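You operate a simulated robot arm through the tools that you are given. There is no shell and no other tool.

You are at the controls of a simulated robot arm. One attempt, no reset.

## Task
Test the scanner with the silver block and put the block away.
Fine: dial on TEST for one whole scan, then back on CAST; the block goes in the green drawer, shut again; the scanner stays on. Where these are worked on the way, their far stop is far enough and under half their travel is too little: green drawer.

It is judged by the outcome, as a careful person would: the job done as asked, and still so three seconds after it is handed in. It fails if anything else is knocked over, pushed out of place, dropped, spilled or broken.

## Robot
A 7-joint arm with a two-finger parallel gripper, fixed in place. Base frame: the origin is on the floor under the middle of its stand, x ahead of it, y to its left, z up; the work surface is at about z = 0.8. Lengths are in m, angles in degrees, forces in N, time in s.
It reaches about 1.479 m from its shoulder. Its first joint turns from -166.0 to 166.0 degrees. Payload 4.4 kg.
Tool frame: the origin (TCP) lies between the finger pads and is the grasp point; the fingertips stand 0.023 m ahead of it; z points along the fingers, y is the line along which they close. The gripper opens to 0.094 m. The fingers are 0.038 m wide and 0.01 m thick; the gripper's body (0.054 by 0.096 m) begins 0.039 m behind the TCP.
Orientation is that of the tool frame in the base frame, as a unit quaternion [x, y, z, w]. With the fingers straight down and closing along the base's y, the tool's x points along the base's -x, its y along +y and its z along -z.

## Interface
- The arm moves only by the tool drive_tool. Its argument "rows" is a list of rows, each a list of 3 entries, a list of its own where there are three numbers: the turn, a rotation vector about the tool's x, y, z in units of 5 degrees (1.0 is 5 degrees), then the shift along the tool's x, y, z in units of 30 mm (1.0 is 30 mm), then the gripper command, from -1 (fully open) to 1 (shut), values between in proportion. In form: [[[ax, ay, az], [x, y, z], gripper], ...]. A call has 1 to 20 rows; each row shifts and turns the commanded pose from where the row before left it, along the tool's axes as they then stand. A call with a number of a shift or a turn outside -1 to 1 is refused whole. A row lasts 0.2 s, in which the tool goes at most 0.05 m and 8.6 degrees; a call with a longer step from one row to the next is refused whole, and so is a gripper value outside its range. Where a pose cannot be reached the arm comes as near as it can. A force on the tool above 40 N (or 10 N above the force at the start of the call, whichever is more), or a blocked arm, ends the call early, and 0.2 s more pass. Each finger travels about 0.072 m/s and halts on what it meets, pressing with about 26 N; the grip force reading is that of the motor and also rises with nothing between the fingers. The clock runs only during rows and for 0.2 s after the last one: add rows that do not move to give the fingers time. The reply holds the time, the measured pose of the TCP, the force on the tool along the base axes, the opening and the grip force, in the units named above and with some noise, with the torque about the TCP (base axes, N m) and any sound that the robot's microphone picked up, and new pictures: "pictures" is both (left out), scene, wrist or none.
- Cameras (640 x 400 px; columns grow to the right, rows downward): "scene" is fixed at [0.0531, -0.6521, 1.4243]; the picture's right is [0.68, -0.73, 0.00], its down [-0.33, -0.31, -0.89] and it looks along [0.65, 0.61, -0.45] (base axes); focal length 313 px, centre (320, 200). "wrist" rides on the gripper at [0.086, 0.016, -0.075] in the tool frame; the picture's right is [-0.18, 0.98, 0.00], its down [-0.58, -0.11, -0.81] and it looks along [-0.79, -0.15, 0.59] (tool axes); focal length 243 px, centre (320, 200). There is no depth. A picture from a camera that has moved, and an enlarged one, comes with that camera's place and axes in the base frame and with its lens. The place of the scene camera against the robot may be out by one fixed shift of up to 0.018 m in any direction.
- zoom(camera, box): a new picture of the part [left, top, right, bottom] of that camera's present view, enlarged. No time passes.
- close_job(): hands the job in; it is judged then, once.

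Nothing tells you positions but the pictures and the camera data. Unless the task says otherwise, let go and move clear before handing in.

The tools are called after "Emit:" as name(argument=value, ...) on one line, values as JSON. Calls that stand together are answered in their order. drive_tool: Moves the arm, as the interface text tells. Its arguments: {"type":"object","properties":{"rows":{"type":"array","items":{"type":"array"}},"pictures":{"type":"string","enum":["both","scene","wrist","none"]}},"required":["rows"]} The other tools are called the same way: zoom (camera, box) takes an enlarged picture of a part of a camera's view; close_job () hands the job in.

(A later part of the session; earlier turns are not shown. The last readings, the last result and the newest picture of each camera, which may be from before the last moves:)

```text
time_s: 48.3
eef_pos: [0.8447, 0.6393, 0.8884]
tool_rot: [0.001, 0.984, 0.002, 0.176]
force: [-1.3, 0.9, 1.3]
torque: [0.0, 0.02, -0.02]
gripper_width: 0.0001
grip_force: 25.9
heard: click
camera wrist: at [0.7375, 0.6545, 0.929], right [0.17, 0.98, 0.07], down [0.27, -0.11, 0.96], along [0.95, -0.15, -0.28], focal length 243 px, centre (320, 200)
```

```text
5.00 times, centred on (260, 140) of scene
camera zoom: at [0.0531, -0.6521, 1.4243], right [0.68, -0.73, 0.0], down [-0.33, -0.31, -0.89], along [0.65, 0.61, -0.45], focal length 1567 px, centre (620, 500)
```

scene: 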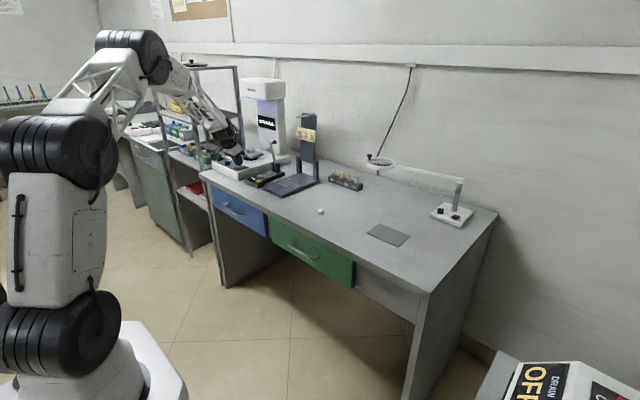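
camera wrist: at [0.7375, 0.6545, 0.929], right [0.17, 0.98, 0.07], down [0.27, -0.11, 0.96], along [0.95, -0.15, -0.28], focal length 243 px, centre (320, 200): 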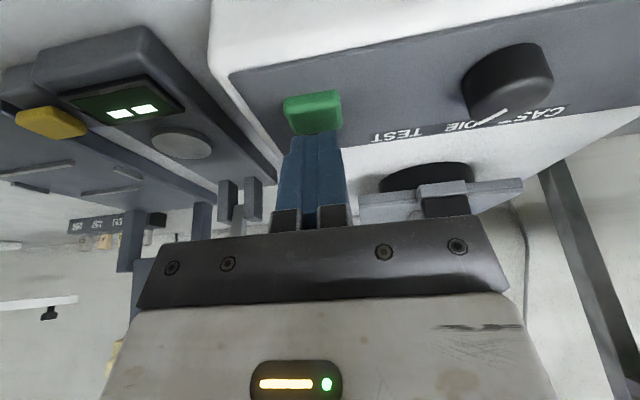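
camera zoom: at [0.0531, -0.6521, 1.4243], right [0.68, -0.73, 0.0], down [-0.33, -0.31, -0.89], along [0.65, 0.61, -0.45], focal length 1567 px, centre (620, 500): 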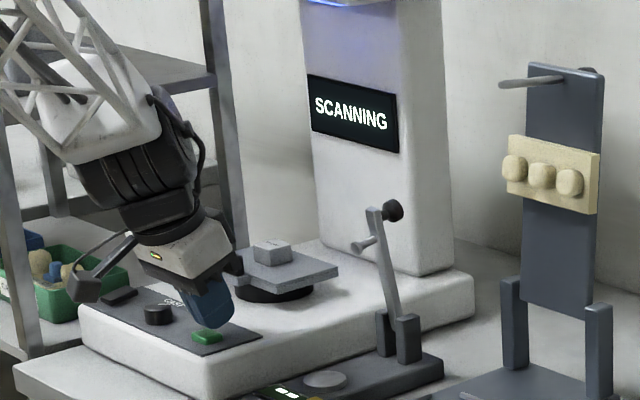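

A click was heard and the display shows SCANNING. I'll lift off the button and wait for the scan to finish.

Emit:
drive_tool(rows=[[[0, 0, 0], [-0.2, 0, -0.55], 1], [[0, 0, 0], [-0.342, 0, -0.94], 1], [[0, 0, 0], [0, 0, 0], 1], [[0, 0, 0], [0, 0, 0], 1], [[0, 0, 0], [0, 0, 0], 1]], pictures="scene")

Emit:
zoom(camera="scene", box=[210, 80, 310, 180])

```text
time_s: 49.5
eef_pos: [0.845, 0.6374, 0.9367]
tool_rot: [0.001, 0.984, 0.002, 0.176]
force: [0.4, 0.3, -0.1]
torque: [0.0, 0.02, -0.03]
gripper_width: 0.0002
grip_force: 25.6
```

scene: 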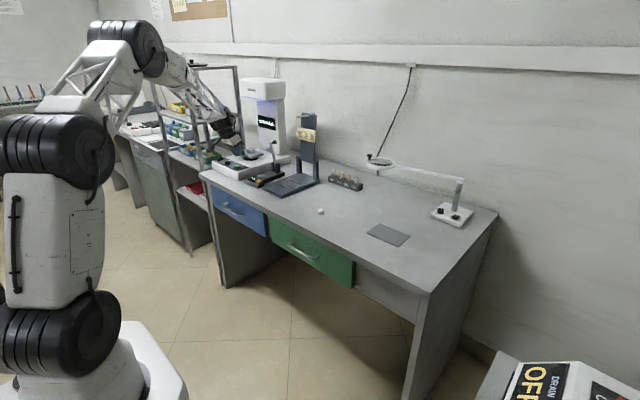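

```text
4.00 times, centred on (260, 130) of scene
camera zoom: at [0.0531, -0.6521, 1.4243], right [0.68, -0.73, 0.0], down [-0.33, -0.31, -0.89], along [0.65, 0.61, -0.45], focal length 1254 px, centre (560, 480)
```

zoom: 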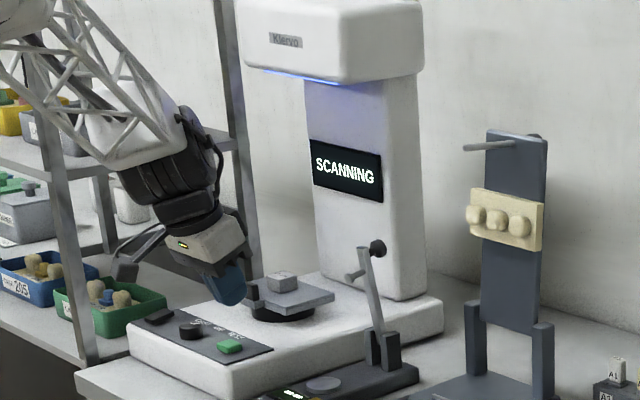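

Still scanning. While waiting I'll straighten the tool and move above the dial, yawed ready for turning it back, without touching it yet.

Emit:
drive_tool(rows=[[[0, 1, 0], [0, 0, -0.5], 1], [[0, 1, 0], [0, 0, -0.5], 1], [[0, 1, 0], [0, 0, -0.4], 0.5], [[0, 1, 0], [0, 0, 0], -0.1], [[0, 0, 0], [0.14, 0.9, 0], -0.1], [[0, 0, 0], [0.14, 0.9, 0], -0.1], [[0, 0, 0], [0.14, 0.91, 0], -0.1], [[0, 0, 1], [0, 0, 0], -0.1], [[0, 0, 1], [0, 0, 0], -0.1], [[0, 0, 1], [0, 0, 0], -0.1], [[0, 0, 1], [0, 0, 0], -0.1], [[0, 0, 1], [0, 0, 0], -0.1], [[0, 0, 1], [0, 0, 0], -0.1], [[0, 0, 1], [0, 0, 0], -0.1], [[0, 0, 1], [0, 0, 0], -0.1], [[0, 0, 0], [0, 0, 0], -0.1]], pictures="both")

Emit:
zoom(camera="scene", box=[210, 80, 310, 180])

Emit:
zoom(camera="wrist", box=[240, 20, 400, 120])

```text
time_s: 52.9
eef_pos: [0.8207, 0.7197, 0.977]
tool_rot: [0.343, 0.939, 0.002, 0.001]
force: [-0.5, 0.4, 1.8]
torque: [-0.01, 0.0, -0.02]
gripper_width: 0.0517
grip_force: 0.1
camera wrist: at [0.7643, 0.7873, 1.0513], right [0.77, 0.63, 0.0], down [0.37, -0.46, 0.81], along [0.51, -0.62, -0.59], focal length 243 px, centre (320, 200)
```

scene: 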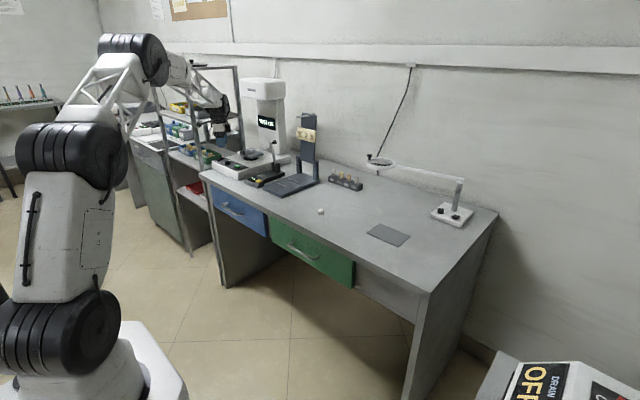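
wrist: 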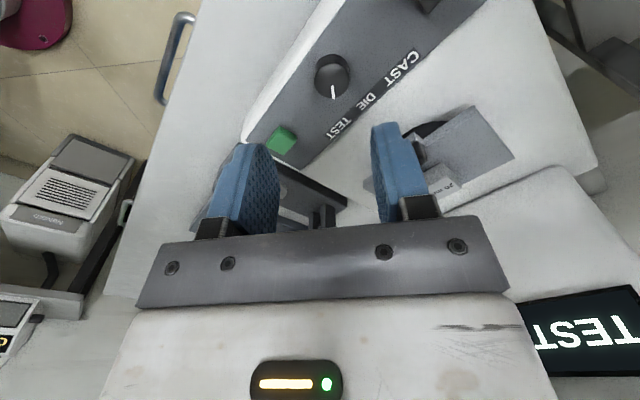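

```text
4.00 times, centred on (260, 130) of scene
camera zoom: at [0.0531, -0.6521, 1.4243], right [0.68, -0.73, 0.0], down [-0.33, -0.31, -0.89], along [0.65, 0.61, -0.45], focal length 1254 px, centre (560, 480)
```

zoom: 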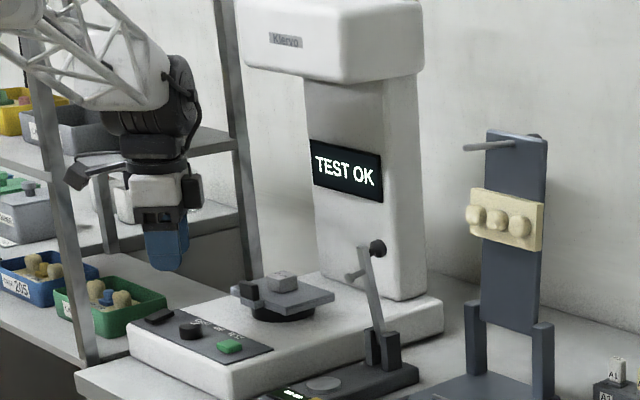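

```text
4.00 times, centred on (320, 70) of wrist
camera zoom: at [0.7643, 0.7873, 1.0513], right [0.77, 0.63, 0.0], down [0.37, -0.46, 0.81], along [0.51, -0.62, -0.59], focal length 970 px, centre (320, 720)
```

zoom: 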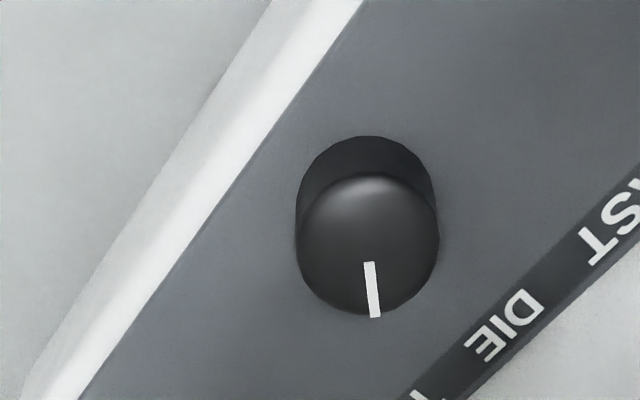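

The display now reads TEST OK, so the full scan is done. I'll move down onto the dial and grip it to turn it back to CAST.

Emit:
drive_tool(rows=[[[0, 0, 0], [-0.32, 0.228, 0.6], -0.1], [[0, 0, 0], [0, 0, 0.8], -0.1], [[0, 0, 0], [0, 0, 0.8], -0.1], [[0, 0, 0], [0, 0, 0.6], -0.1], [[0, 0, 0], [0, 0, 0.35], -0.1], [[0, 0, 0], [0, 0, 0], -0.1]], pictures="wrist")

Emit:
zoom(camera="wrist", box=[240, 110, 400, 210])

```text
time_s: 54.3
eef_pos: [0.8334, 0.7211, 0.8836]
tool_rot: [0.343, 0.939, 0.002, 0.001]
force: [-1.2, -1.2, -0.9]
torque: [-0.02, -0.03, 0.0]
gripper_width: 0.0518
grip_force: 0.1
camera wrist: at [0.7764, 0.7877, 0.9581], right [0.77, 0.63, 0.0], down [0.37, -0.46, 0.81], along [0.51, -0.62, -0.59], focal length 243 px, centre (320, 200)
```

wrist: 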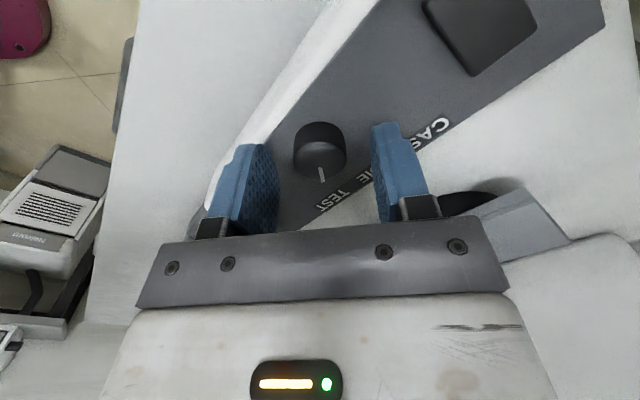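

```text
4.00 times, centred on (320, 160) of wrist
camera zoom: at [0.7764, 0.7877, 0.9581], right [0.77, 0.63, 0.0], down [0.37, -0.46, 0.81], along [0.51, -0.62, -0.59], focal length 970 px, centre (320, 360)
```

zoom: 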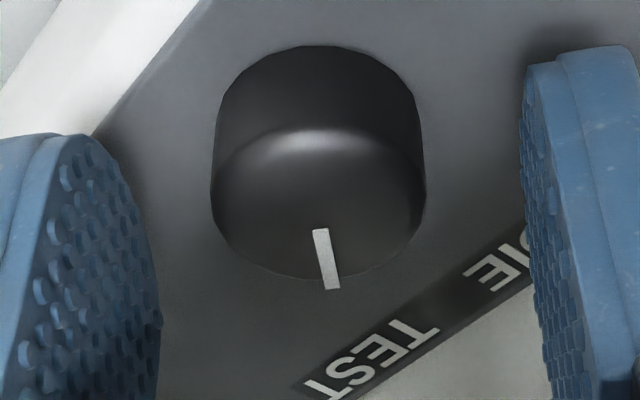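

Emit:
drive_tool(rows=[[[0, 0, 0], [-0.05, 0, 0], -0.1], [[0, 0, 0], [0, 0, 0], 0.4], [[0, 0, 0], [0, 0, 0], 0.5], [[0, 0, 0], [0, 0, 0], 0.5]], pictures="none")

```text
time_s: 55.3
eef_pos: [0.8342, 0.7188, 0.8827]
tool_rot: [0.342, 0.94, 0.001, 0.001]
force: [-6.2, -8.6, 1.1]
torque: [-0.12, 0.25, 0.01]
gripper_width: 0.0284
grip_force: 5.0
```

Emit:
drive_tool(rows=[[[0, 0, 0], [0, 0, 0], 0.8], [[0, 0, 0], [0, 0, 0], 0.8]], pictures="none")

```text
time_s: 55.9
eef_pos: [0.8338, 0.7191, 0.8829]
tool_rot: [0.344, 0.939, 0.002, 0.0]
force: [-18.1, -19.2, 5.0]
torque: [-0.45, 0.43, 0.03]
gripper_width: 0.0272
grip_force: 45.3
```

Emit:
drive_tool(rows=[[[0, 0, 0], [0, -0.05, 0], 0.8], [[0, 0, 0], [0, 0, 0], 0.8]], pictures="none")

```text
time_s: 56.5
eef_pos: [0.8343, 0.7187, 0.8838]
tool_rot: [0.342, 0.94, 0.002, 0.001]
force: [11.9, 9.5, -5.2]
torque: [0.35, -0.16, 0.0]
gripper_width: 0.0268
grip_force: 45.0
```

Emit:
drive_tool(rows=[[[0, 0, 0], [0, 0.018, 0], 0.8], [[0, 0, -1], [0, 0, 0], 0.8], [[0, 0, -1], [0, 0, 0], 0.8], [[0, 0, -1], [0, 0, 0], 0.8], [[0, 0, -1], [0, 0, 0], 0.8]], pictures="none")

```text
time_s: 57.4
eef_pos: [0.8346, 0.7194, 0.8835]
tool_rot: [0.253, 0.967, 0.003, 0.001]
force: [10.8, 11.6, -6.3]
torque: [0.35, -0.22, 0.0]
gripper_width: 0.0268
grip_force: 44.6
stopped in row 4: the force on the tool passed its limit at 43 N (the readings are from after the stop); the commanded pose is now the measured one
```

Emit:
drive_tool(rows=[[[0, 0, 0], [0, 0.018, 0], 0.8], [[0, 0, -0.5], [0, 0, 0], 0.8], [[0, 0, -0.5], [0, 0, 0], 0.8], [[0, 0, -0.5], [0, 0, 0], 0.8], [[0, 0, -0.5], [0, 0, 0], 0.8]], pictures="wrist")

Emit:
zoom(camera="wrist", box=[240, 110, 400, 210])

```text
time_s: 58.6
eef_pos: [0.8348, 0.7191, 0.8821]
tool_rot: [0.167, 0.986, 0.002, 0.002]
force: [-7.9, -14.3, 1.2]
torque: [-0.07, 0.99, 0.05]
gripper_width: 0.0272
grip_force: 45.5
camera wrist: at [0.7572, 0.7621, 0.9577], right [0.5, 0.87, 0.01], down [0.51, -0.3, 0.81], along [0.7, -0.4, -0.59], focal length 243 px, centre (320, 200)
```

wrist: 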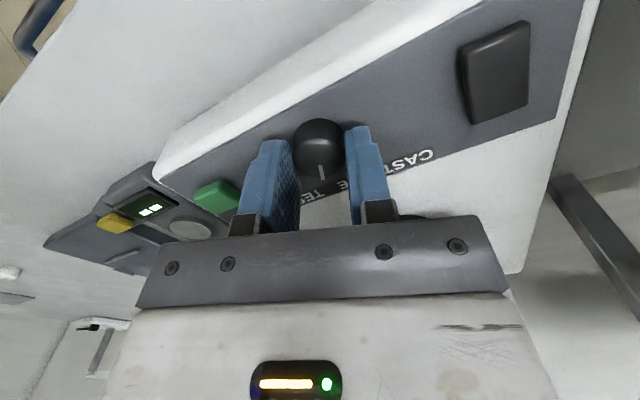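

```text
4.00 times, centred on (320, 160) of wrist
camera zoom: at [0.7572, 0.7621, 0.9577], right [0.5, 0.87, 0.01], down [0.51, -0.3, 0.81], along [0.7, -0.4, -0.59], focal length 970 px, centre (320, 360)
```

zoom: 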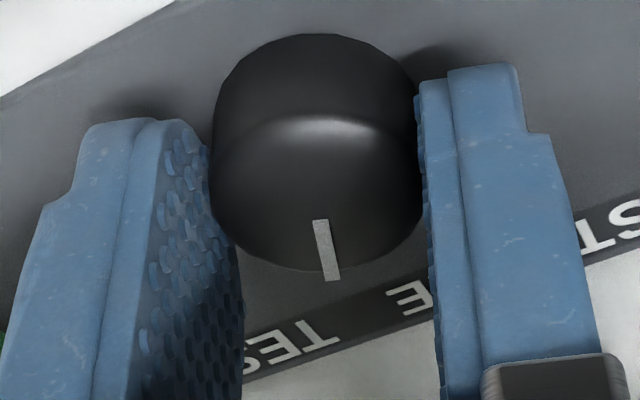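

Slow turning works; the pointer follows. I'll continue in small steps.

Emit:
drive_tool(rows=[[[0, 0, 0], [0, -0.015, 0], 0.8], [[0, 0, -0.5], [0, 0, 0], 0.8], [[0, 0, -0.5], [0, 0, 0], 0.8], [[0, 0, -0.5], [0, 0, 0], 0.8], [[0, 0, -0.5], [0, 0, 0], 0.8], [[0, 0, -0.5], [0, 0, 0], 0.8], [[0, 0, -0.5], [0, 0, 0], 0.8]], pictures="none")

```text
time_s: 60.2
eef_pos: [0.8345, 0.719, 0.8833]
tool_rot: [0.038, 0.999, 0.002, 0.003]
force: [21.0, 24.7, -10.8]
torque: [0.54, 0.16, -0.05]
gripper_width: 0.027
grip_force: 45.2
```

Emit:
drive_tool(rows=[[[0, 0, 0], [-0.02, 0.027, 0.01], 0.8], [[0, 0, -0.5], [0, 0, 0], 0.8], [[0, 0, -0.5], [0, 0, 0], 0.8], [[0, 0, -0.5], [0, 0, 0], 0.8], [[0, 0, -0.5], [0, 0, 0], 0.8]], pictures="none")

```text
time_s: 61.4
eef_pos: [0.8349, 0.7194, 0.8831]
tool_rot: [-0.051, 0.999, 0.002, 0.002]
force: [-6.0, 3.2, -1.9]
torque: [-0.05, 1.17, -0.03]
gripper_width: 0.0271
grip_force: 44.6
```

Emit:
drive_tool(rows=[[[0, 0, -0.5], [0, 0, 0], 0.8], [[0, 0, -0.5], [0, 0, 0], 0.8], [[0, 0, -0.5], [0, 0, 0], 0.8], [[0, 0, -0.5], [0, 0, 0], 0.8], [[0, 0, -0.5], [0, 0, 0], 0.8], [[0, 0, -0.5], [0, 0, 0], 0.8]], pictures="none")

```text
time_s: 62.8
eef_pos: [0.8339, 0.7185, 0.8821]
tool_rot: [-0.181, 0.983, 0.003, 0.003]
force: [1.1, 20.7, -5.8]
torque: [0.34, 0.52, -0.02]
gripper_width: 0.027
grip_force: 44.3
```

Emit:
drive_tool(rows=[[[0, 0, 0], [-0.01, 0.02, 0], 0.8], [[0, 0, -0.5], [0, 0, 0], 0.8], [[0, 0, -0.5], [0, 0, 0], 0.8], [[0, 0, -0.5], [0, 0, 0], 0.8], [[0, 0, -0.5], [0, 0, 0], 0.8], [[0, 0, -0.5], [0, 0, 0], 0.8], [[0, 0, -0.5], [0, 0, 0], 0.8]], pictures="wrist")

Emit:
zoom(camera="wrist", box=[240, 110, 400, 210])

```text
time_s: 64.4
eef_pos: [0.8349, 0.721, 0.8826]
tool_rot: [-0.307, 0.952, 0.001, 0.004]
force: [-9.3, 5.1, 7.8]
torque: [-0.26, 0.8, -0.01]
gripper_width: 0.0271
grip_force: 44.9
camera wrist: at [0.7543, 0.6824, 0.9574], right [-0.42, 0.91, 0.0], down [0.53, 0.25, 0.81], along [0.73, 0.35, -0.59], focal length 243 px, centre (320, 200)
```

wrist: 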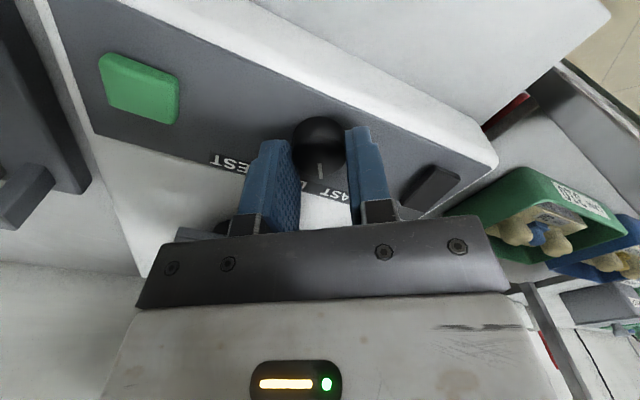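

```text
4.00 times, centred on (320, 160) of wrist
camera zoom: at [0.7543, 0.6824, 0.9574], right [-0.42, 0.91, 0.0], down [0.53, 0.25, 0.81], along [0.73, 0.35, -0.59], focal length 970 px, centre (320, 360)
```

zoom: 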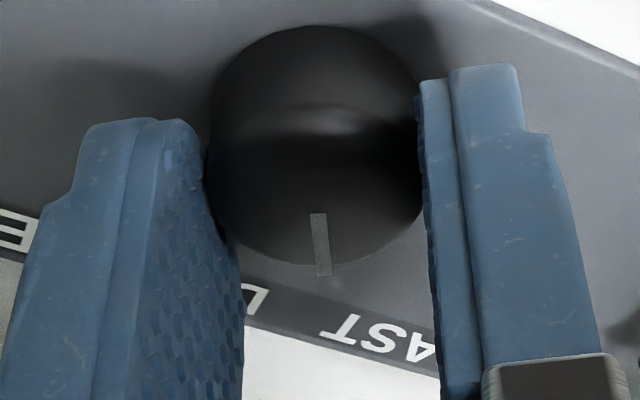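

The pointer is at about 30–33°, so another 12–15° to reach CAST. Continuing slowly.

Emit:
drive_tool(rows=[[[0, 0, 0], [0, 0.01, 0], 0.8], [[0, 0, -0.5], [0, 0, 0], 0.8], [[0, 0, -0.5], [0, 0, 0], 0.8], [[0, 0, -0.5], [0, 0, 0], 0.8], [[0, 0, -0.5], [0, 0, 0], 0.8], [[0, 0, -0.5], [0, 0, 0], 0.8]], pictures="wrist")

Emit:
zoom(camera="wrist", box=[240, 110, 400, 210])

```text
time_s: 65.8
eef_pos: [0.8352, 0.7205, 0.8836]
tool_rot: [-0.409, 0.912, 0.002, 0.003]
force: [0.8, 35.1, -3.9]
torque: [1.31, -0.43, -0.05]
gripper_width: 0.0269
grip_force: 45.3
camera wrist: at [0.7637, 0.6659, 0.9575], right [-0.61, 0.79, 0.0], down [0.46, 0.36, 0.81], along [0.64, 0.5, -0.59], focal length 243 px, centre (320, 200)
```

wrist: 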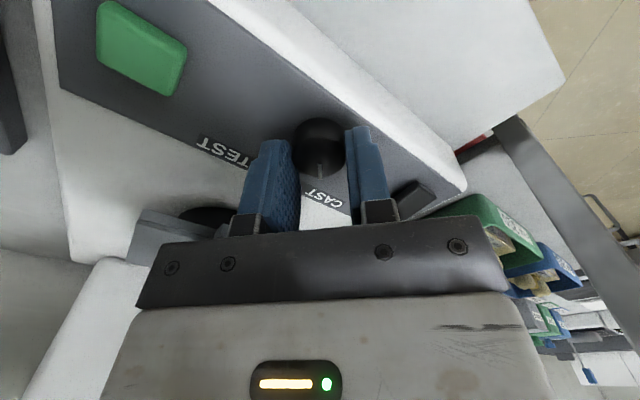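

```text
4.00 times, centred on (320, 160) of wrist
camera zoom: at [0.7637, 0.6659, 0.9575], right [-0.61, 0.79, 0.0], down [0.46, 0.36, 0.81], along [0.64, 0.5, -0.59], focal length 970 px, centre (320, 360)
```

zoom: 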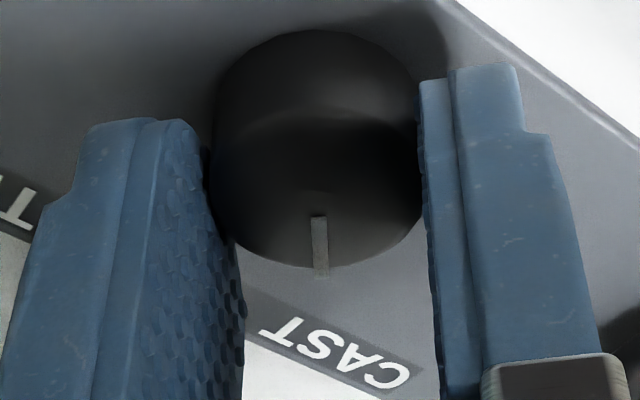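

Emit:
drive_tool(rows=[[[0, 0, 0], [-0.03, 0.025, 0], 0.8], [[0, 0, -0.5], [0, 0, 0], 0.8], [[0, 0, -0.5], [0, 0, 0], 0.8], [[0, 0, 0], [0, 0, 0], 0.8]], pictures="wrist")

Emit:
zoom(camera="wrist", box=[240, 110, 400, 210])

```text
time_s: 66.8
eef_pos: [0.8332, 0.7217, 0.8831]
tool_rot: [-0.447, 0.894, 0.001, 0.003]
force: [-28.6, -18.0, 10.8]
torque: [-0.52, 0.72, -0.03]
gripper_width: 0.0272
grip_force: 44.9
camera wrist: at [0.769, 0.6608, 0.9574], right [-0.68, 0.74, 0.0], down [0.43, 0.4, 0.81], along [0.6, 0.55, -0.59], focal length 243 px, centre (320, 200)
```

wrist: 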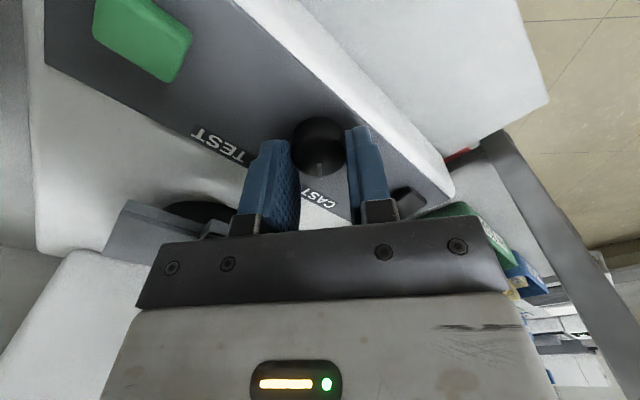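

```text
4.00 times, centred on (320, 160) of wrist
camera zoom: at [0.769, 0.6608, 0.9574], right [-0.68, 0.74, 0.0], down [0.43, 0.4, 0.81], along [0.6, 0.55, -0.59], focal length 970 px, centre (320, 360)
```

zoom: 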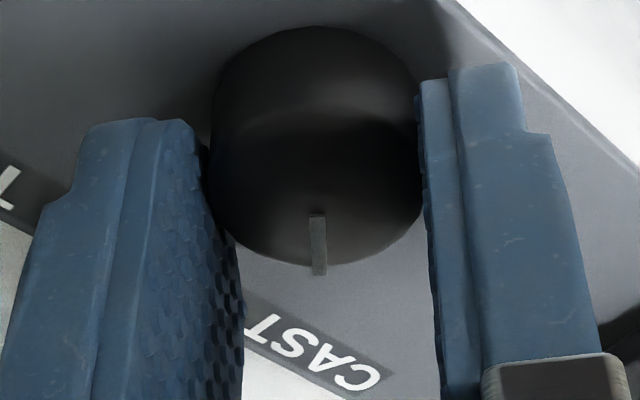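

The pointer is now at roughly 44°, essentially back at CAST. I'll release, lift and compare it with the original CAST view.

Emit:
drive_tool(rows=[[[0, 0, 0], [0, 0, 0], 0.2], [[0, 0, 0], [0, 0, 0], -0.1], [[0, 0, 0], [0, 0, 0], -0.1], [[0, 0, 0.8], [0, 0, -0.8], -0.1], [[0, 0, 0.8], [0, 0, -0.7], -0.1], [[0, 0, 0], [0, 0, 0], -0.1]], pictures="both")

Emit:
zoom(camera="wrist", box=[240, 60, 400, 160])

Emit:
zoom(camera="scene", box=[210, 80, 310, 180])

```text
time_s: 68.2
eef_pos: [0.8334, 0.7197, 0.9268]
tool_rot: [-0.385, 0.923, 0.001, 0.003]
force: [0.7, 0.3, 1.0]
torque: [0.0, -0.02, -0.01]
gripper_width: 0.052
grip_force: 0.0
camera wrist: at [0.7602, 0.6688, 1.0015], right [-0.57, 0.82, 0.0], down [0.48, 0.33, 0.81], along [0.67, 0.46, -0.59], focal length 243 px, centre (320, 200)
```

scene: 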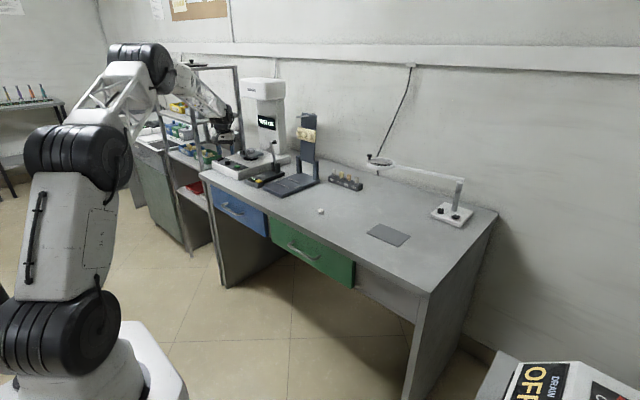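
wrist: 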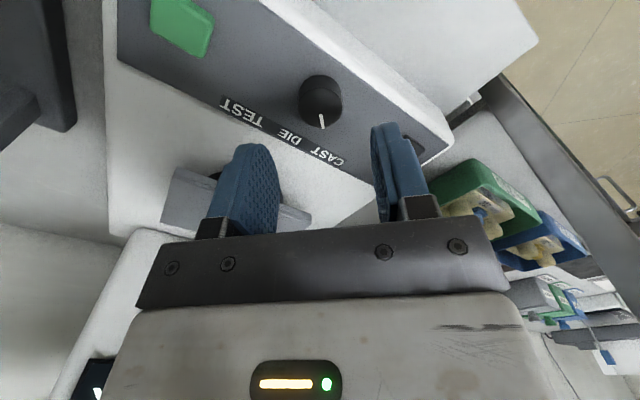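

```text
4.00 times, centred on (320, 110) of wrist
camera zoom: at [0.7602, 0.6688, 1.0015], right [-0.57, 0.82, 0.0], down [0.48, 0.33, 0.81], along [0.67, 0.46, -0.59], focal length 970 px, centre (320, 560)
```

zoom: 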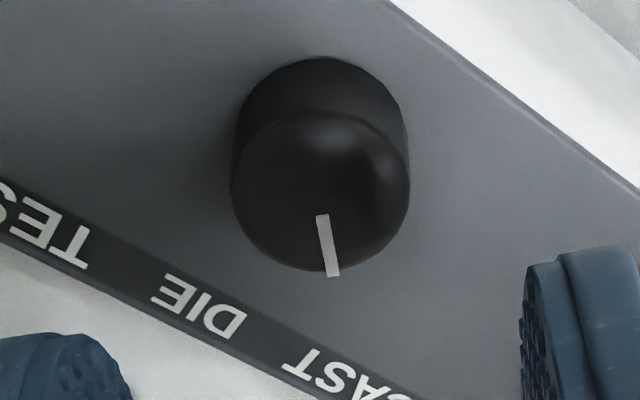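

```text
4.00 times, centred on (260, 130) of scene
camera zoom: at [0.0531, -0.6521, 1.4243], right [0.68, -0.73, 0.0], down [-0.33, -0.31, -0.89], along [0.65, 0.61, -0.45], focal length 1254 px, centre (560, 480)
```

zoom: 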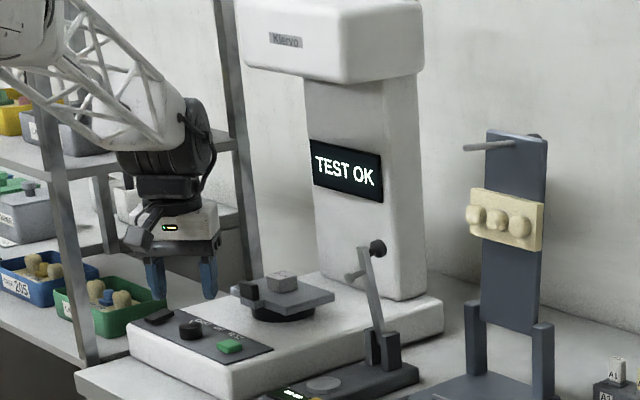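

The pointer is within ~2° of its original CAST position and the display shows TEST OK with the scanner on. Now I'll unwind the yaw and travel to look at the green drawer.

Emit:
drive_tool(rows=[[[0, 0, 1], [0, 0, -0.3], -0.1], [[0, 0, 1], [0, 0, -0.3], -0.1], [[0, 0, 1], [0, 0, -0.3], -0.1], [[0, 0, 1], [0, 0, -0.3], -0.1], [[0, 0, 1], [0, 0, -0.3], -0.1], [[0, 0, 1], [0, 0, -0.3], -0.1], [[0, 0, 1], [0, 0, -0.3], -0.1], [[0, 0, 1], [0, 0, -0.3], -0.1], [[0, 0, 1], [0, 0, -0.3], -0.1], [[0, 0, 0], [1, 0, 0], -0.1], [[0, 0, 0], [1, 0, 0], -0.1], [[0, 0, 0], [0.5, -0.5, 0], -0.1]], pictures="wrist")

Emit:
zoom(camera="wrist", box=[240, 60, 440, 185])

```text
time_s: 70.8
eef_pos: [0.7567, 0.7077, 1.0066]
tool_rot: [-0.001, 1.0, 0.002, 0.002]
force: [-0.3, 0.8, 0.1]
torque: [0.0, -0.02, -0.02]
gripper_width: 0.0515
grip_force: 0.0
camera wrist: at [0.6699, 0.7224, 1.0804], right [0.18, 0.98, 0.0], down [0.58, -0.11, 0.81], along [0.8, -0.14, -0.59], focal length 243 px, centre (320, 200)
```

wrist: 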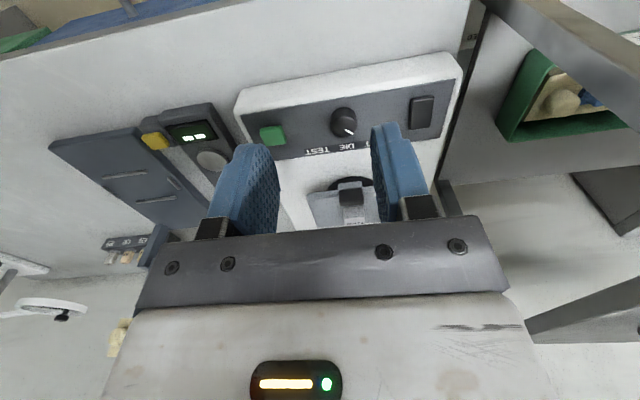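

```text
3.20 times, centred on (340, 122) of wrist
camera zoom: at [0.6699, 0.7224, 1.0804], right [0.18, 0.98, 0.0], down [0.58, -0.11, 0.81], along [0.8, -0.14, -0.59], focal length 776 px, centre (256, 448)
```

zoom: 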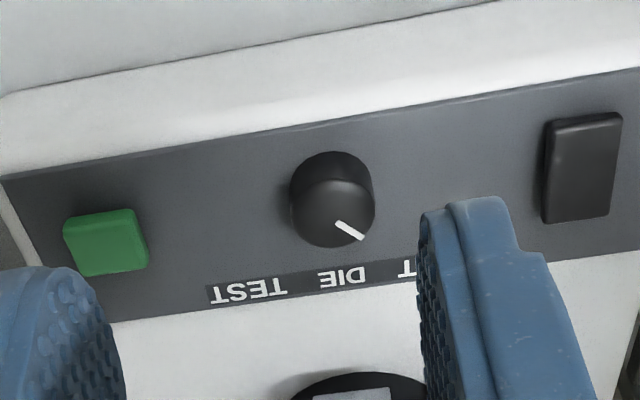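

Emit:
zoom(camera="wrist", box=[320, 95, 376, 130])

```text
11.43 times, centred on (348, 112) of wrist
camera zoom: at [0.6699, 0.7224, 1.0804], right [0.18, 0.98, 0.0], down [0.58, -0.11, 0.81], along [0.8, -0.14, -0.59], focal length 2773 px, centre (0, 1200)
```

zoom: 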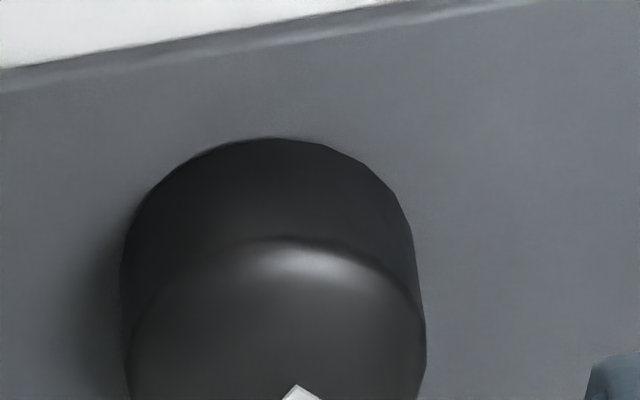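

Emit:
zoom(camera="wrist", box=[320, 108, 376, 143])

```text
11.43 times, centred on (348, 126) of wrist
camera zoom: at [0.6699, 0.7224, 1.0804], right [0.18, 0.98, 0.0], down [0.58, -0.11, 0.81], along [0.8, -0.14, -0.59], focal length 2773 px, centre (0, 1051)
```

zoom: 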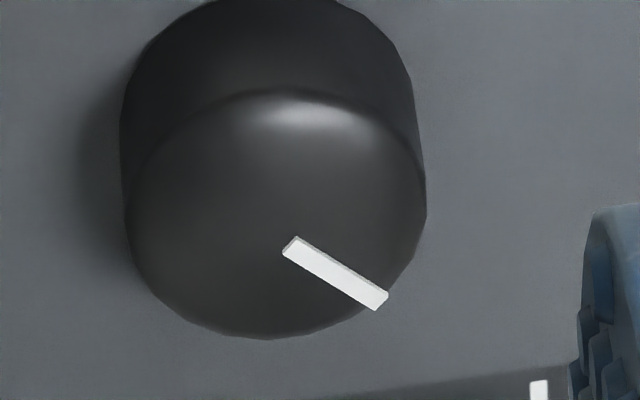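

The close-up shows the pointer at 45°, exactly the original CAST position. Now I'll travel to a viewpoint in front of the green drawer.

Emit:
drive_tool(rows=[[[0, 0, 0], [0.4, -1, -0.06], -0.1], [[0, 0, 0], [0.4, -1, -0.06], -0.1], [[0, 0, 0], [0.4, -1, -0.06], -0.1], [[0, 0, 0], [0.4, -1, -0.06], -0.1], [[0, 0, 0], [0.4, -1, -0.06], -0.1], [[0, 0, 0], [0.4, -1, -0.06], -0.1], [[0, 0, 0], [0.4, -1, -0.06], -0.1], [[0, 0, 0], [0.4, -1, -0.06], -0.1], [[0, 0, 0], [0.4, -1, -0.06], -0.1], [[0, 0, 0], [0.4, -1, -0.06], -0.1], [[0, 0, 0], [0.4, -1, -0.06], -0.1], [[0, 0, 0], [0.4, -1, -0.06], -0.1], [[0, 0, 0], [0.4, -1, -0.06], -0.1], [[0, 0, 0], [0.4, -1, -0.06], -0.1], [[0, 0, 0], [0.4, -1, -0.06], -0.1], [[0, 0, 0], [0.4, -1, -0.06], -0.1], [[0, 0, 0], [0.4, -1, -0.06], -0.1], [[0, 0, 0], [0.4, -1, -0.06], -0.1], [[0, 0, 0], [0.4, -1, -0.06], -0.1], [[0, 0, 0], [0.4, -1, -0.06], -0.1]], pictures="both")

Emit:
zoom(camera="wrist", box=[100, 60, 500, 240])

```text
time_s: 75.0
eef_pos: [0.5225, 0.1045, 1.0439]
tool_rot: [-0.002, 1.0, 0.002, 0.003]
force: [-0.8, 0.2, 0.2]
torque: [0.04, -0.01, -0.01]
gripper_width: 0.052
grip_force: 0.0
camera wrist: at [0.4342, 0.1201, 1.1166], right [0.18, 0.98, 0.01], down [0.58, -0.11, 0.81], along [0.8, -0.14, -0.59], focal length 243 px, centre (320, 200)
```

scene: 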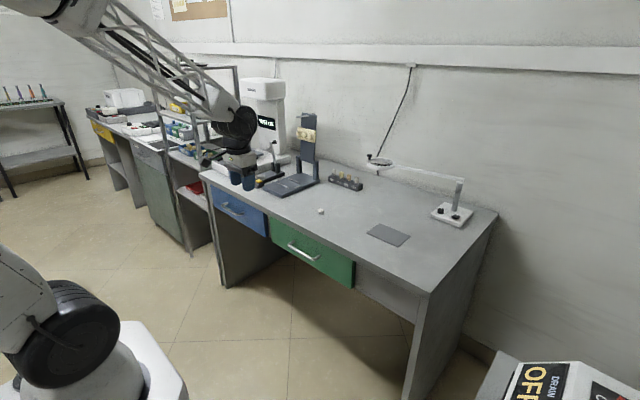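
wrist: 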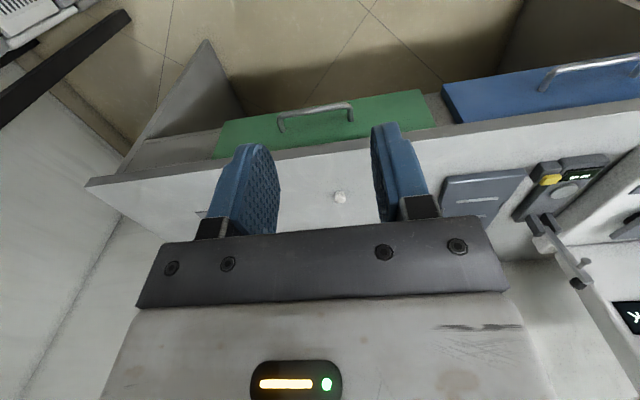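

```text
1.60 times, centred on (300, 150) of wrist
camera zoom: at [0.4342, 0.1201, 1.1166], right [0.18, 0.98, 0.01], down [0.58, -0.11, 0.81], along [0.8, -0.14, -0.59], focal length 388 px, centre (352, 280)
```

zoom: 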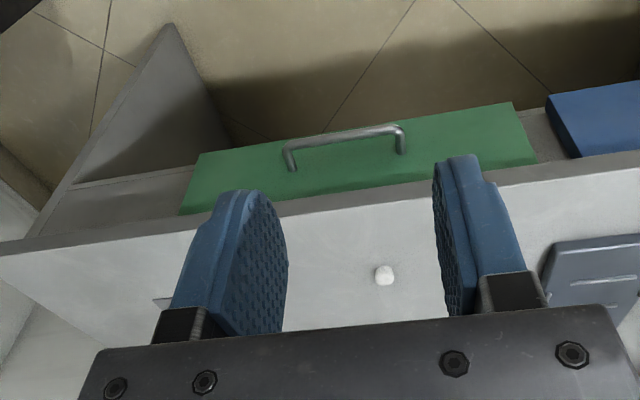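

The handle bar is visible in front of the green drawer. I'll drop lower for a second view to triangulate it.

Emit:
drive_tool(rows=[[[0, 0, 0], [0.15, -0.34, 0.8], -0.1], [[0, 0, 0], [0.15, -0.34, 0.8], -0.1], [[0, 0, 0], [0.15, -0.34, 0.8], -0.1], [[0, 0, 0], [0.15, -0.34, 0.8], -0.1], [[0, 0, 0], [0.15, -0.34, 0.8], -0.1], [[0, 0, 0], [0, 0, 0], -0.1]], pictures="both")

Emit:
zoom(camera="wrist", box=[200, 100, 440, 235])

Emit:
zoom(camera="scene", box=[250, 200, 370, 300])

```text
time_s: 76.4
eef_pos: [0.4977, 0.0548, 0.9199]
tool_rot: [-0.002, 1.0, 0.002, 0.003]
force: [-0.8, 0.1, 0.3]
torque: [-0.03, -0.02, 0.0]
gripper_width: 0.0519
grip_force: 0.0
camera wrist: at [0.4109, 0.0697, 0.9943], right [0.18, 0.98, 0.01], down [0.58, -0.11, 0.81], along [0.8, -0.14, -0.59], focal length 243 px, centre (320, 200)
```

scene: 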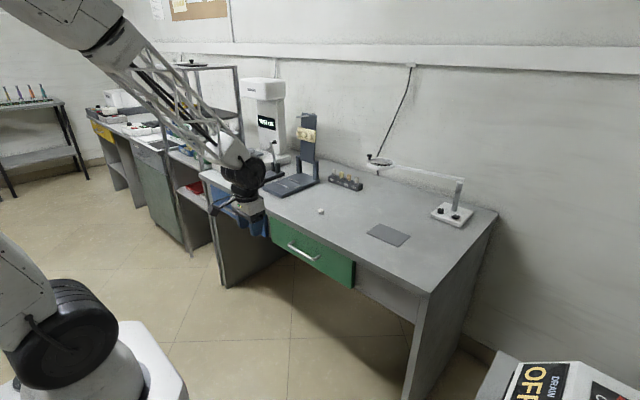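
wrist: 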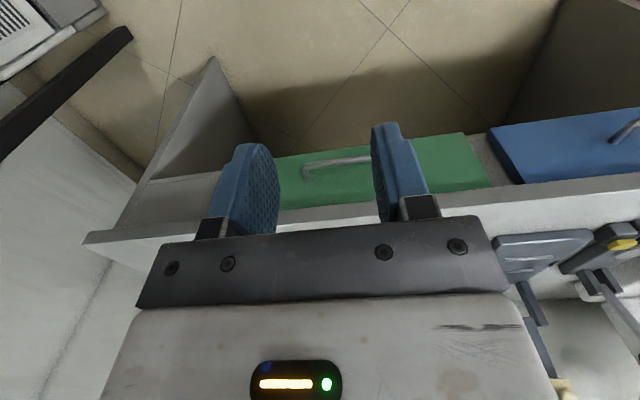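

```text
2.67 times, centred on (320, 168) of wrist
camera zoom: at [0.4109, 0.0697, 0.9943], right [0.18, 0.98, 0.01], down [0.58, -0.11, 0.81], along [0.8, -0.14, -0.59], focal length 647 px, centre (320, 287)
```

zoom: 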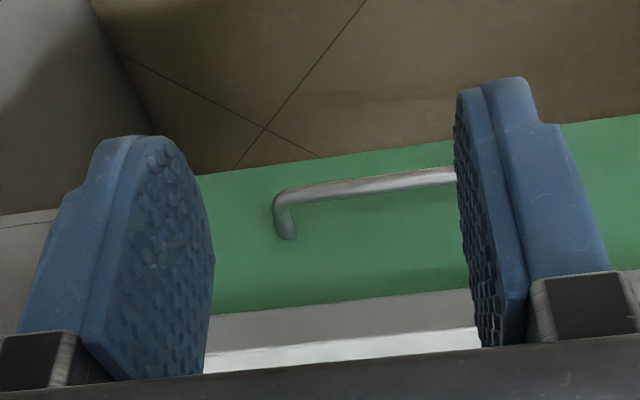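

```text
4.00 times, centred on (310, 250) of scene
camera zoom: at [0.0531, -0.6521, 1.4243], right [0.68, -0.73, 0.0], down [-0.33, -0.31, -0.89], along [0.65, 0.61, -0.45], focal length 1254 px, centre (360, 0)
```

zoom: 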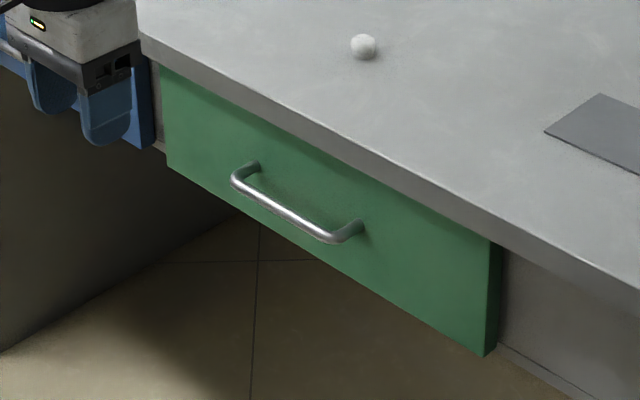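

The handle bar runs along y from −0.015 to 0.131 at x≈0.717, z≈0.692, with the drawer face at x≈0.747 and the bench edge overhanging at x≈0.722. I'll move forward a bit and yaw the gripper 90° so the fingers can straddle the bar.

Emit:
drive_tool(rows=[[[0, 0, 0], [-1, 0.03, 0], -0.1], [[0, 0, 0], [-1, 0.03, 0], -0.1], [[0, 0, 0], [-1, 0.03, 0], -0.1], [[0, 0, 1], [0, 0, 0], -0.1], [[0, 0, 1], [0, 0, 0], -0.1], [[0, 0, 1], [0, 0, 0], -0.1], [[0, 0, 1], [0, 0, 0], -0.1], [[0, 0, 1], [0, 0, 0], -0.1], [[0, 0, 1], [0, 0, 0], -0.1], [[0, 0, 1], [0, 0, 0], -0.1], [[0, 0, 1], [0, 0, 0], -0.1], [[0, 0, 1], [0, 0, 0], -0.1], [[0, 0, 1], [0, 0, 0], -0.1], [[0, 0, 1], [0, 0, 0], -0.1], [[0, 0, 1], [0, 0, 0], -0.1], [[0, 0, 1], [0, 0, 0], -0.1], [[0, 0, 1], [0, 0, 0], -0.1], [[0, 0, 1], [0, 0, 0], -0.1], [[0, 0, 1], [0, 0, 0], -0.1], [[0, 0, 1], [0, 0, 0], -0.1]], pictures="both")

```text
time_s: 80.6
eef_pos: [0.5891, 0.0578, 0.9206]
tool_rot: [0.675, 0.738, 0.002, 0.0]
force: [0.4, -0.3, 0.0]
torque: [0.04, 0.04, -0.04]
gripper_width: 0.0521
grip_force: 0.0
camera wrist: at [0.5971, 0.144, 0.9965], right [1.0, -0.1, 0.0], down [-0.06, -0.59, 0.8], along [-0.07, -0.8, -0.6], focal length 243 px, centre (320, 200)
```

scene: 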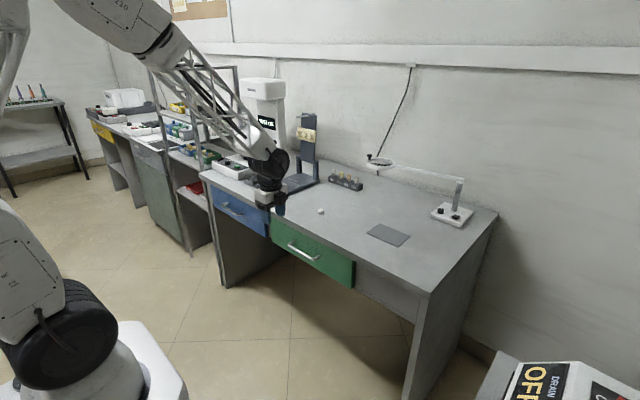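
wrist: 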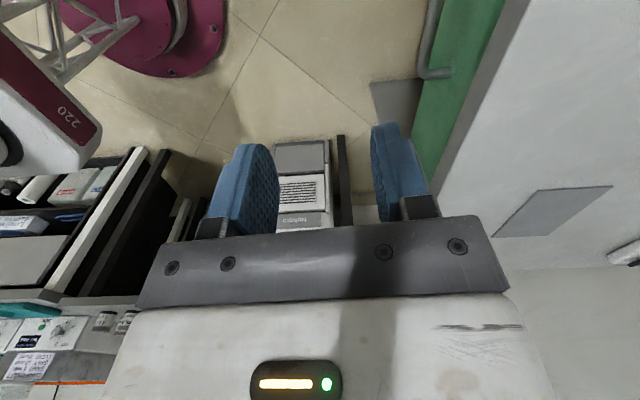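

Emit:
drive_tool(rows=[[[0, 0, 1], [0, 0, 0], -0.1], [[-1, 0, 0], [0, 0, 0], -0.1], [[-1, 0, 0], [0, 0, 0], -0.1], [[-1, 0, 0], [0, 0, 0], -0.1], [[-1, 0, 0], [0, 0, 0], -0.1], [[-1, 0, 0], [0, 0, 0], -0.1], [[-1, 0, 0], [0, 0, 0], -0.1], [[-1, 0, 0], [0, 0, 0], -0.1], [[-1, 0, 0], [0, 0, 0], -0.1], [[-1, 0, 0], [0, 0, 0], -0.1], [[-1, 0, 0], [0, 0, 0], -0.1], [[-1, 0, 0], [0, 0, 0], -0.1], [[-1, 0, 0], [0, 0, 0], -0.1], [[0, 0, 0], [0, 0, 0], -0.1]], pictures="both")

```text
time_s: 83.6
eef_pos: [0.5802, 0.0623, 0.9298]
tool_rot: [0.616, 0.636, 0.346, 0.309]
force: [0.5, -0.2, -0.1]
torque: [-0.02, -0.01, -0.01]
gripper_width: 0.0516
grip_force: 0.1
out of reach, approached as far as the arm can: row 13
camera wrist: at [0.5238, 0.145, 0.9879], right [0.57, -0.18, 0.8], down [-0.69, -0.63, 0.35], along [0.44, -0.76, -0.48], focal length 243 px, centre (320, 200)
```

scene: 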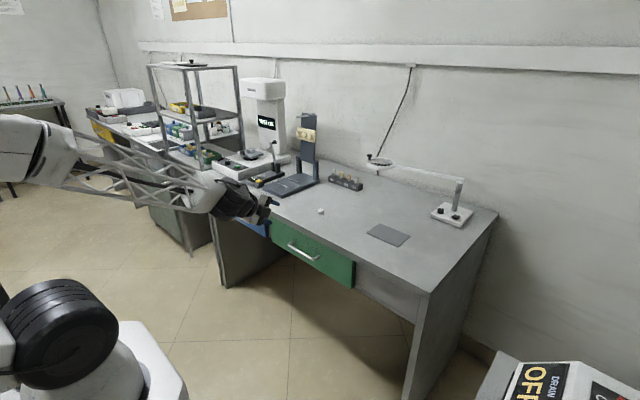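
wrist: 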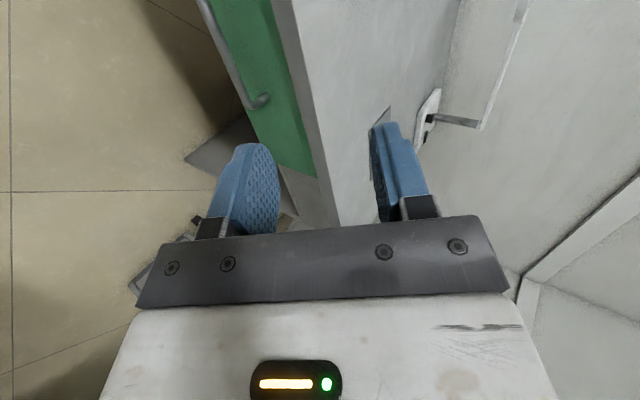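

The tilt hit the arm's reach limit near 55–60°, so I'll settle at 55° and move forward and down toward the handle, where there is more room.

Emit:
drive_tool(rows=[[[1, 0, 0], [0, 0, 0], -0.1], [[0, 0, 0], [0, -0.5, 0.75], -0.1], [[0, 0, 0], [0, -0.5, 0.75], -0.1], [[0, 0, 0], [0, -0.5, 0.75], -0.1], [[0, 0, 0], [0, -0.5, 0.75], -0.1], [[0, 0, 0], [0, 0, 0], -0.1]], pictures="both")

```text
time_s: 85.0
eef_pos: [0.6096, 0.0395, 0.9107]
tool_rot: [0.628, 0.632, 0.324, 0.318]
force: [0.0, 0.1, 0.2]
torque: [0.0, -0.01, 0.02]
gripper_width: 0.0518
grip_force: 0.0
out of reach, approached as far as the arm can: row 2, 3, 4, 5
camera wrist: at [0.5581, 0.1257, 0.9675], right [0.58, -0.18, 0.8], down [-0.71, -0.59, 0.38], along [0.4, -0.79, -0.47], focal length 243 px, centre (320, 200)
```

scene: 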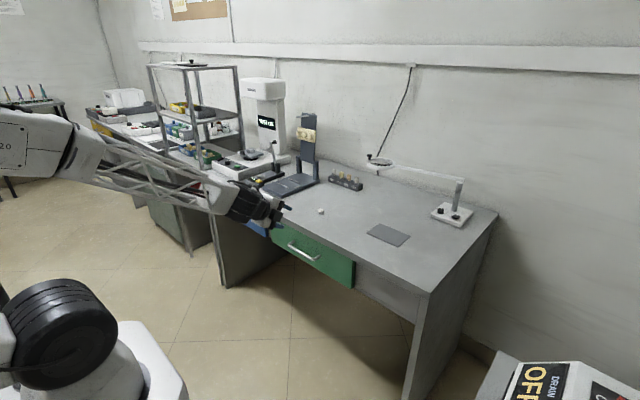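
wrist: 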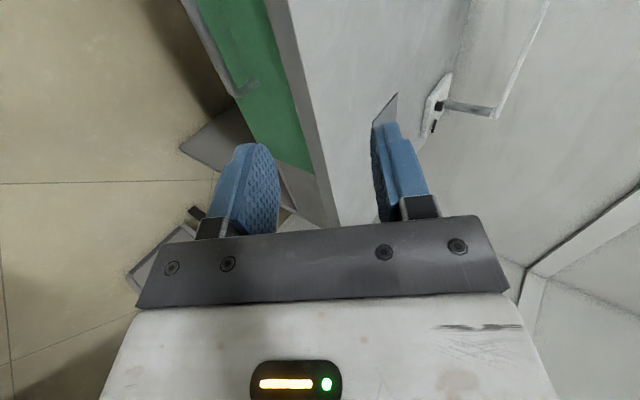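

The steep tilt isn't reachable here, so I'll use a different approach: open the gripper fully and hook the front finger behind the bar with only a 20° tilt. First I'll un-tilt.

Emit:
drive_tool(rows=[[[1, 0, 0], [0, 0, 0], -0.5], [[1, 0, 0], [0, 0, 0], -0.8], [[1, 0, 0], [0, 0, 0], -1], [[1, 0, 0], [0, 0, 0], -1], [[1, 0, 0], [0, 0, 0], -1], [[1, 0, 0], [0, 0, 0], -1], [[1, 0, 0], [0, 0, 0], -1], [[0, 0, 0], [0, 0, 0], -1]], pictures="both")

```text
time_s: 86.8
eef_pos: [0.6104, 0.041, 0.928]
tool_rot: [0.694, 0.695, 0.137, 0.131]
force: [1.4, 0.8, -2.7]
torque: [-0.02, 0.02, 0.03]
gripper_width: 0.0941
grip_force: 0.0
camera wrist: at [0.5969, 0.1271, 1.0032], right [0.91, -0.18, 0.36], down [-0.4, -0.59, 0.7], along [0.09, -0.79, -0.61], focal length 243 px, centre (320, 200)
```

scene: 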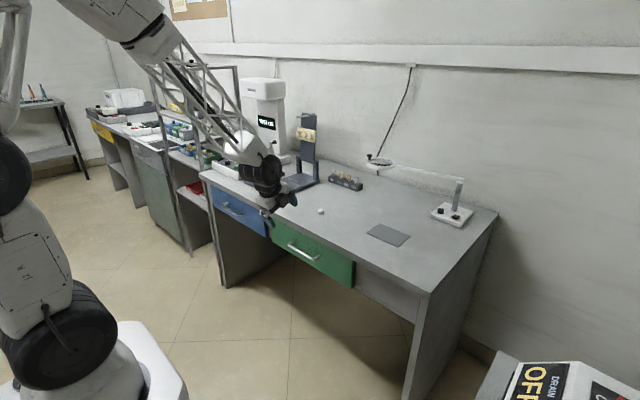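
wrist: 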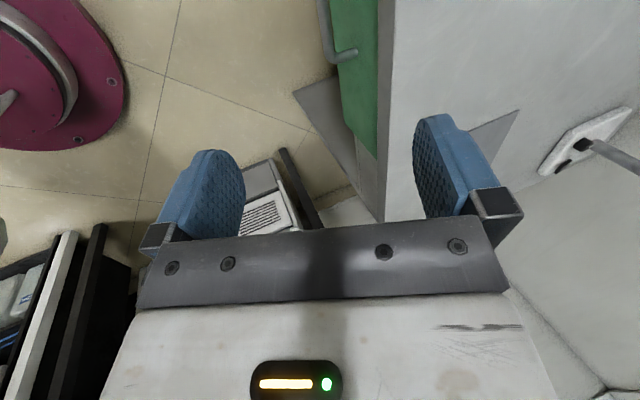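

The gripper is now at yaw 90°, tilt about 22°, fully open. I'll descend in front of the bench edge toward the handle level, keeping clear of the overhang.

Emit:
drive_tool(rows=[[[0, 0, 0], [0.07, -0.205, 0.85], -1], [[0, 0, 0], [0.07, -0.205, 0.85], -1], [[0, 0, 0], [0.07, -0.205, 0.85], -1], [[0, 0, 0], [0.07, -0.205, 0.85], -1], [[0, 0, 0], [0.07, -0.205, 0.85], -1], [[0, 0, 0], [0.07, -0.205, 0.85], -1], [[0, 0, 0], [0, 0, 0], -1]], pictures="both")

Emit:
zoom(camera="scene", box=[230, 180, 358, 260])

```text
time_s: 88.4
eef_pos: [0.6283, 0.0529, 0.7536]
tool_rot: [0.695, 0.697, 0.126, 0.122]
force: [0.9, 0.2, -0.1]
torque: [0.03, 0.01, -0.01]
gripper_width: 0.0942
grip_force: 0.0
camera wrist: at [0.6166, 0.1397, 0.8291], right [0.92, -0.18, 0.34], down [-0.38, -0.59, 0.72], along [0.07, -0.79, -0.61], focal length 243 px, centre (320, 200)
```

scene: 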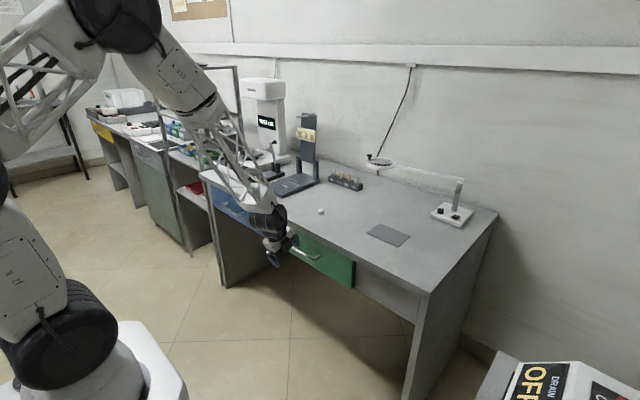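
wrist: 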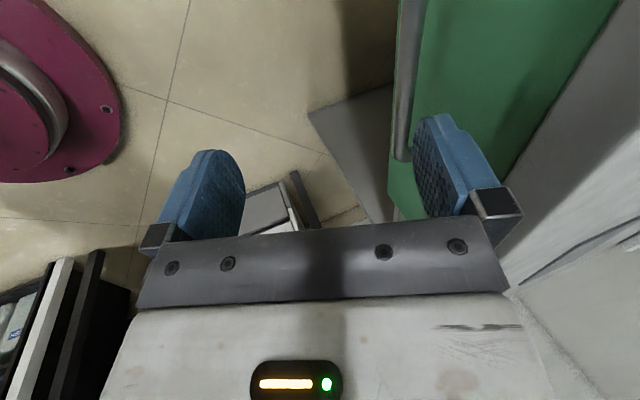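

```text
5.00 times, centred on (294, 220) of scene
camera zoom: at [0.0531, -0.6521, 1.4243], right [0.68, -0.73, 0.0], down [-0.33, -0.31, -0.89], along [0.65, 0.61, -0.45], focal length 1567 px, centre (450, 100)
```

zoom: 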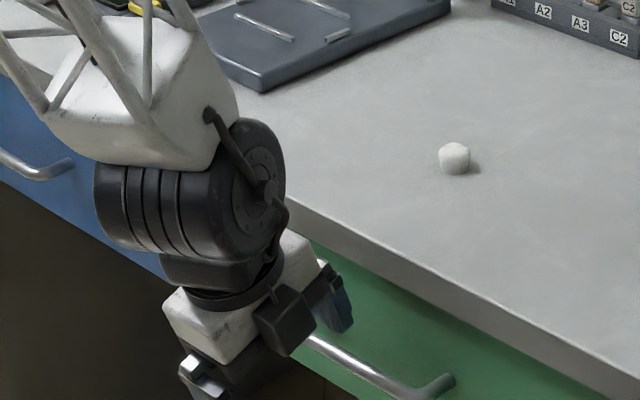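

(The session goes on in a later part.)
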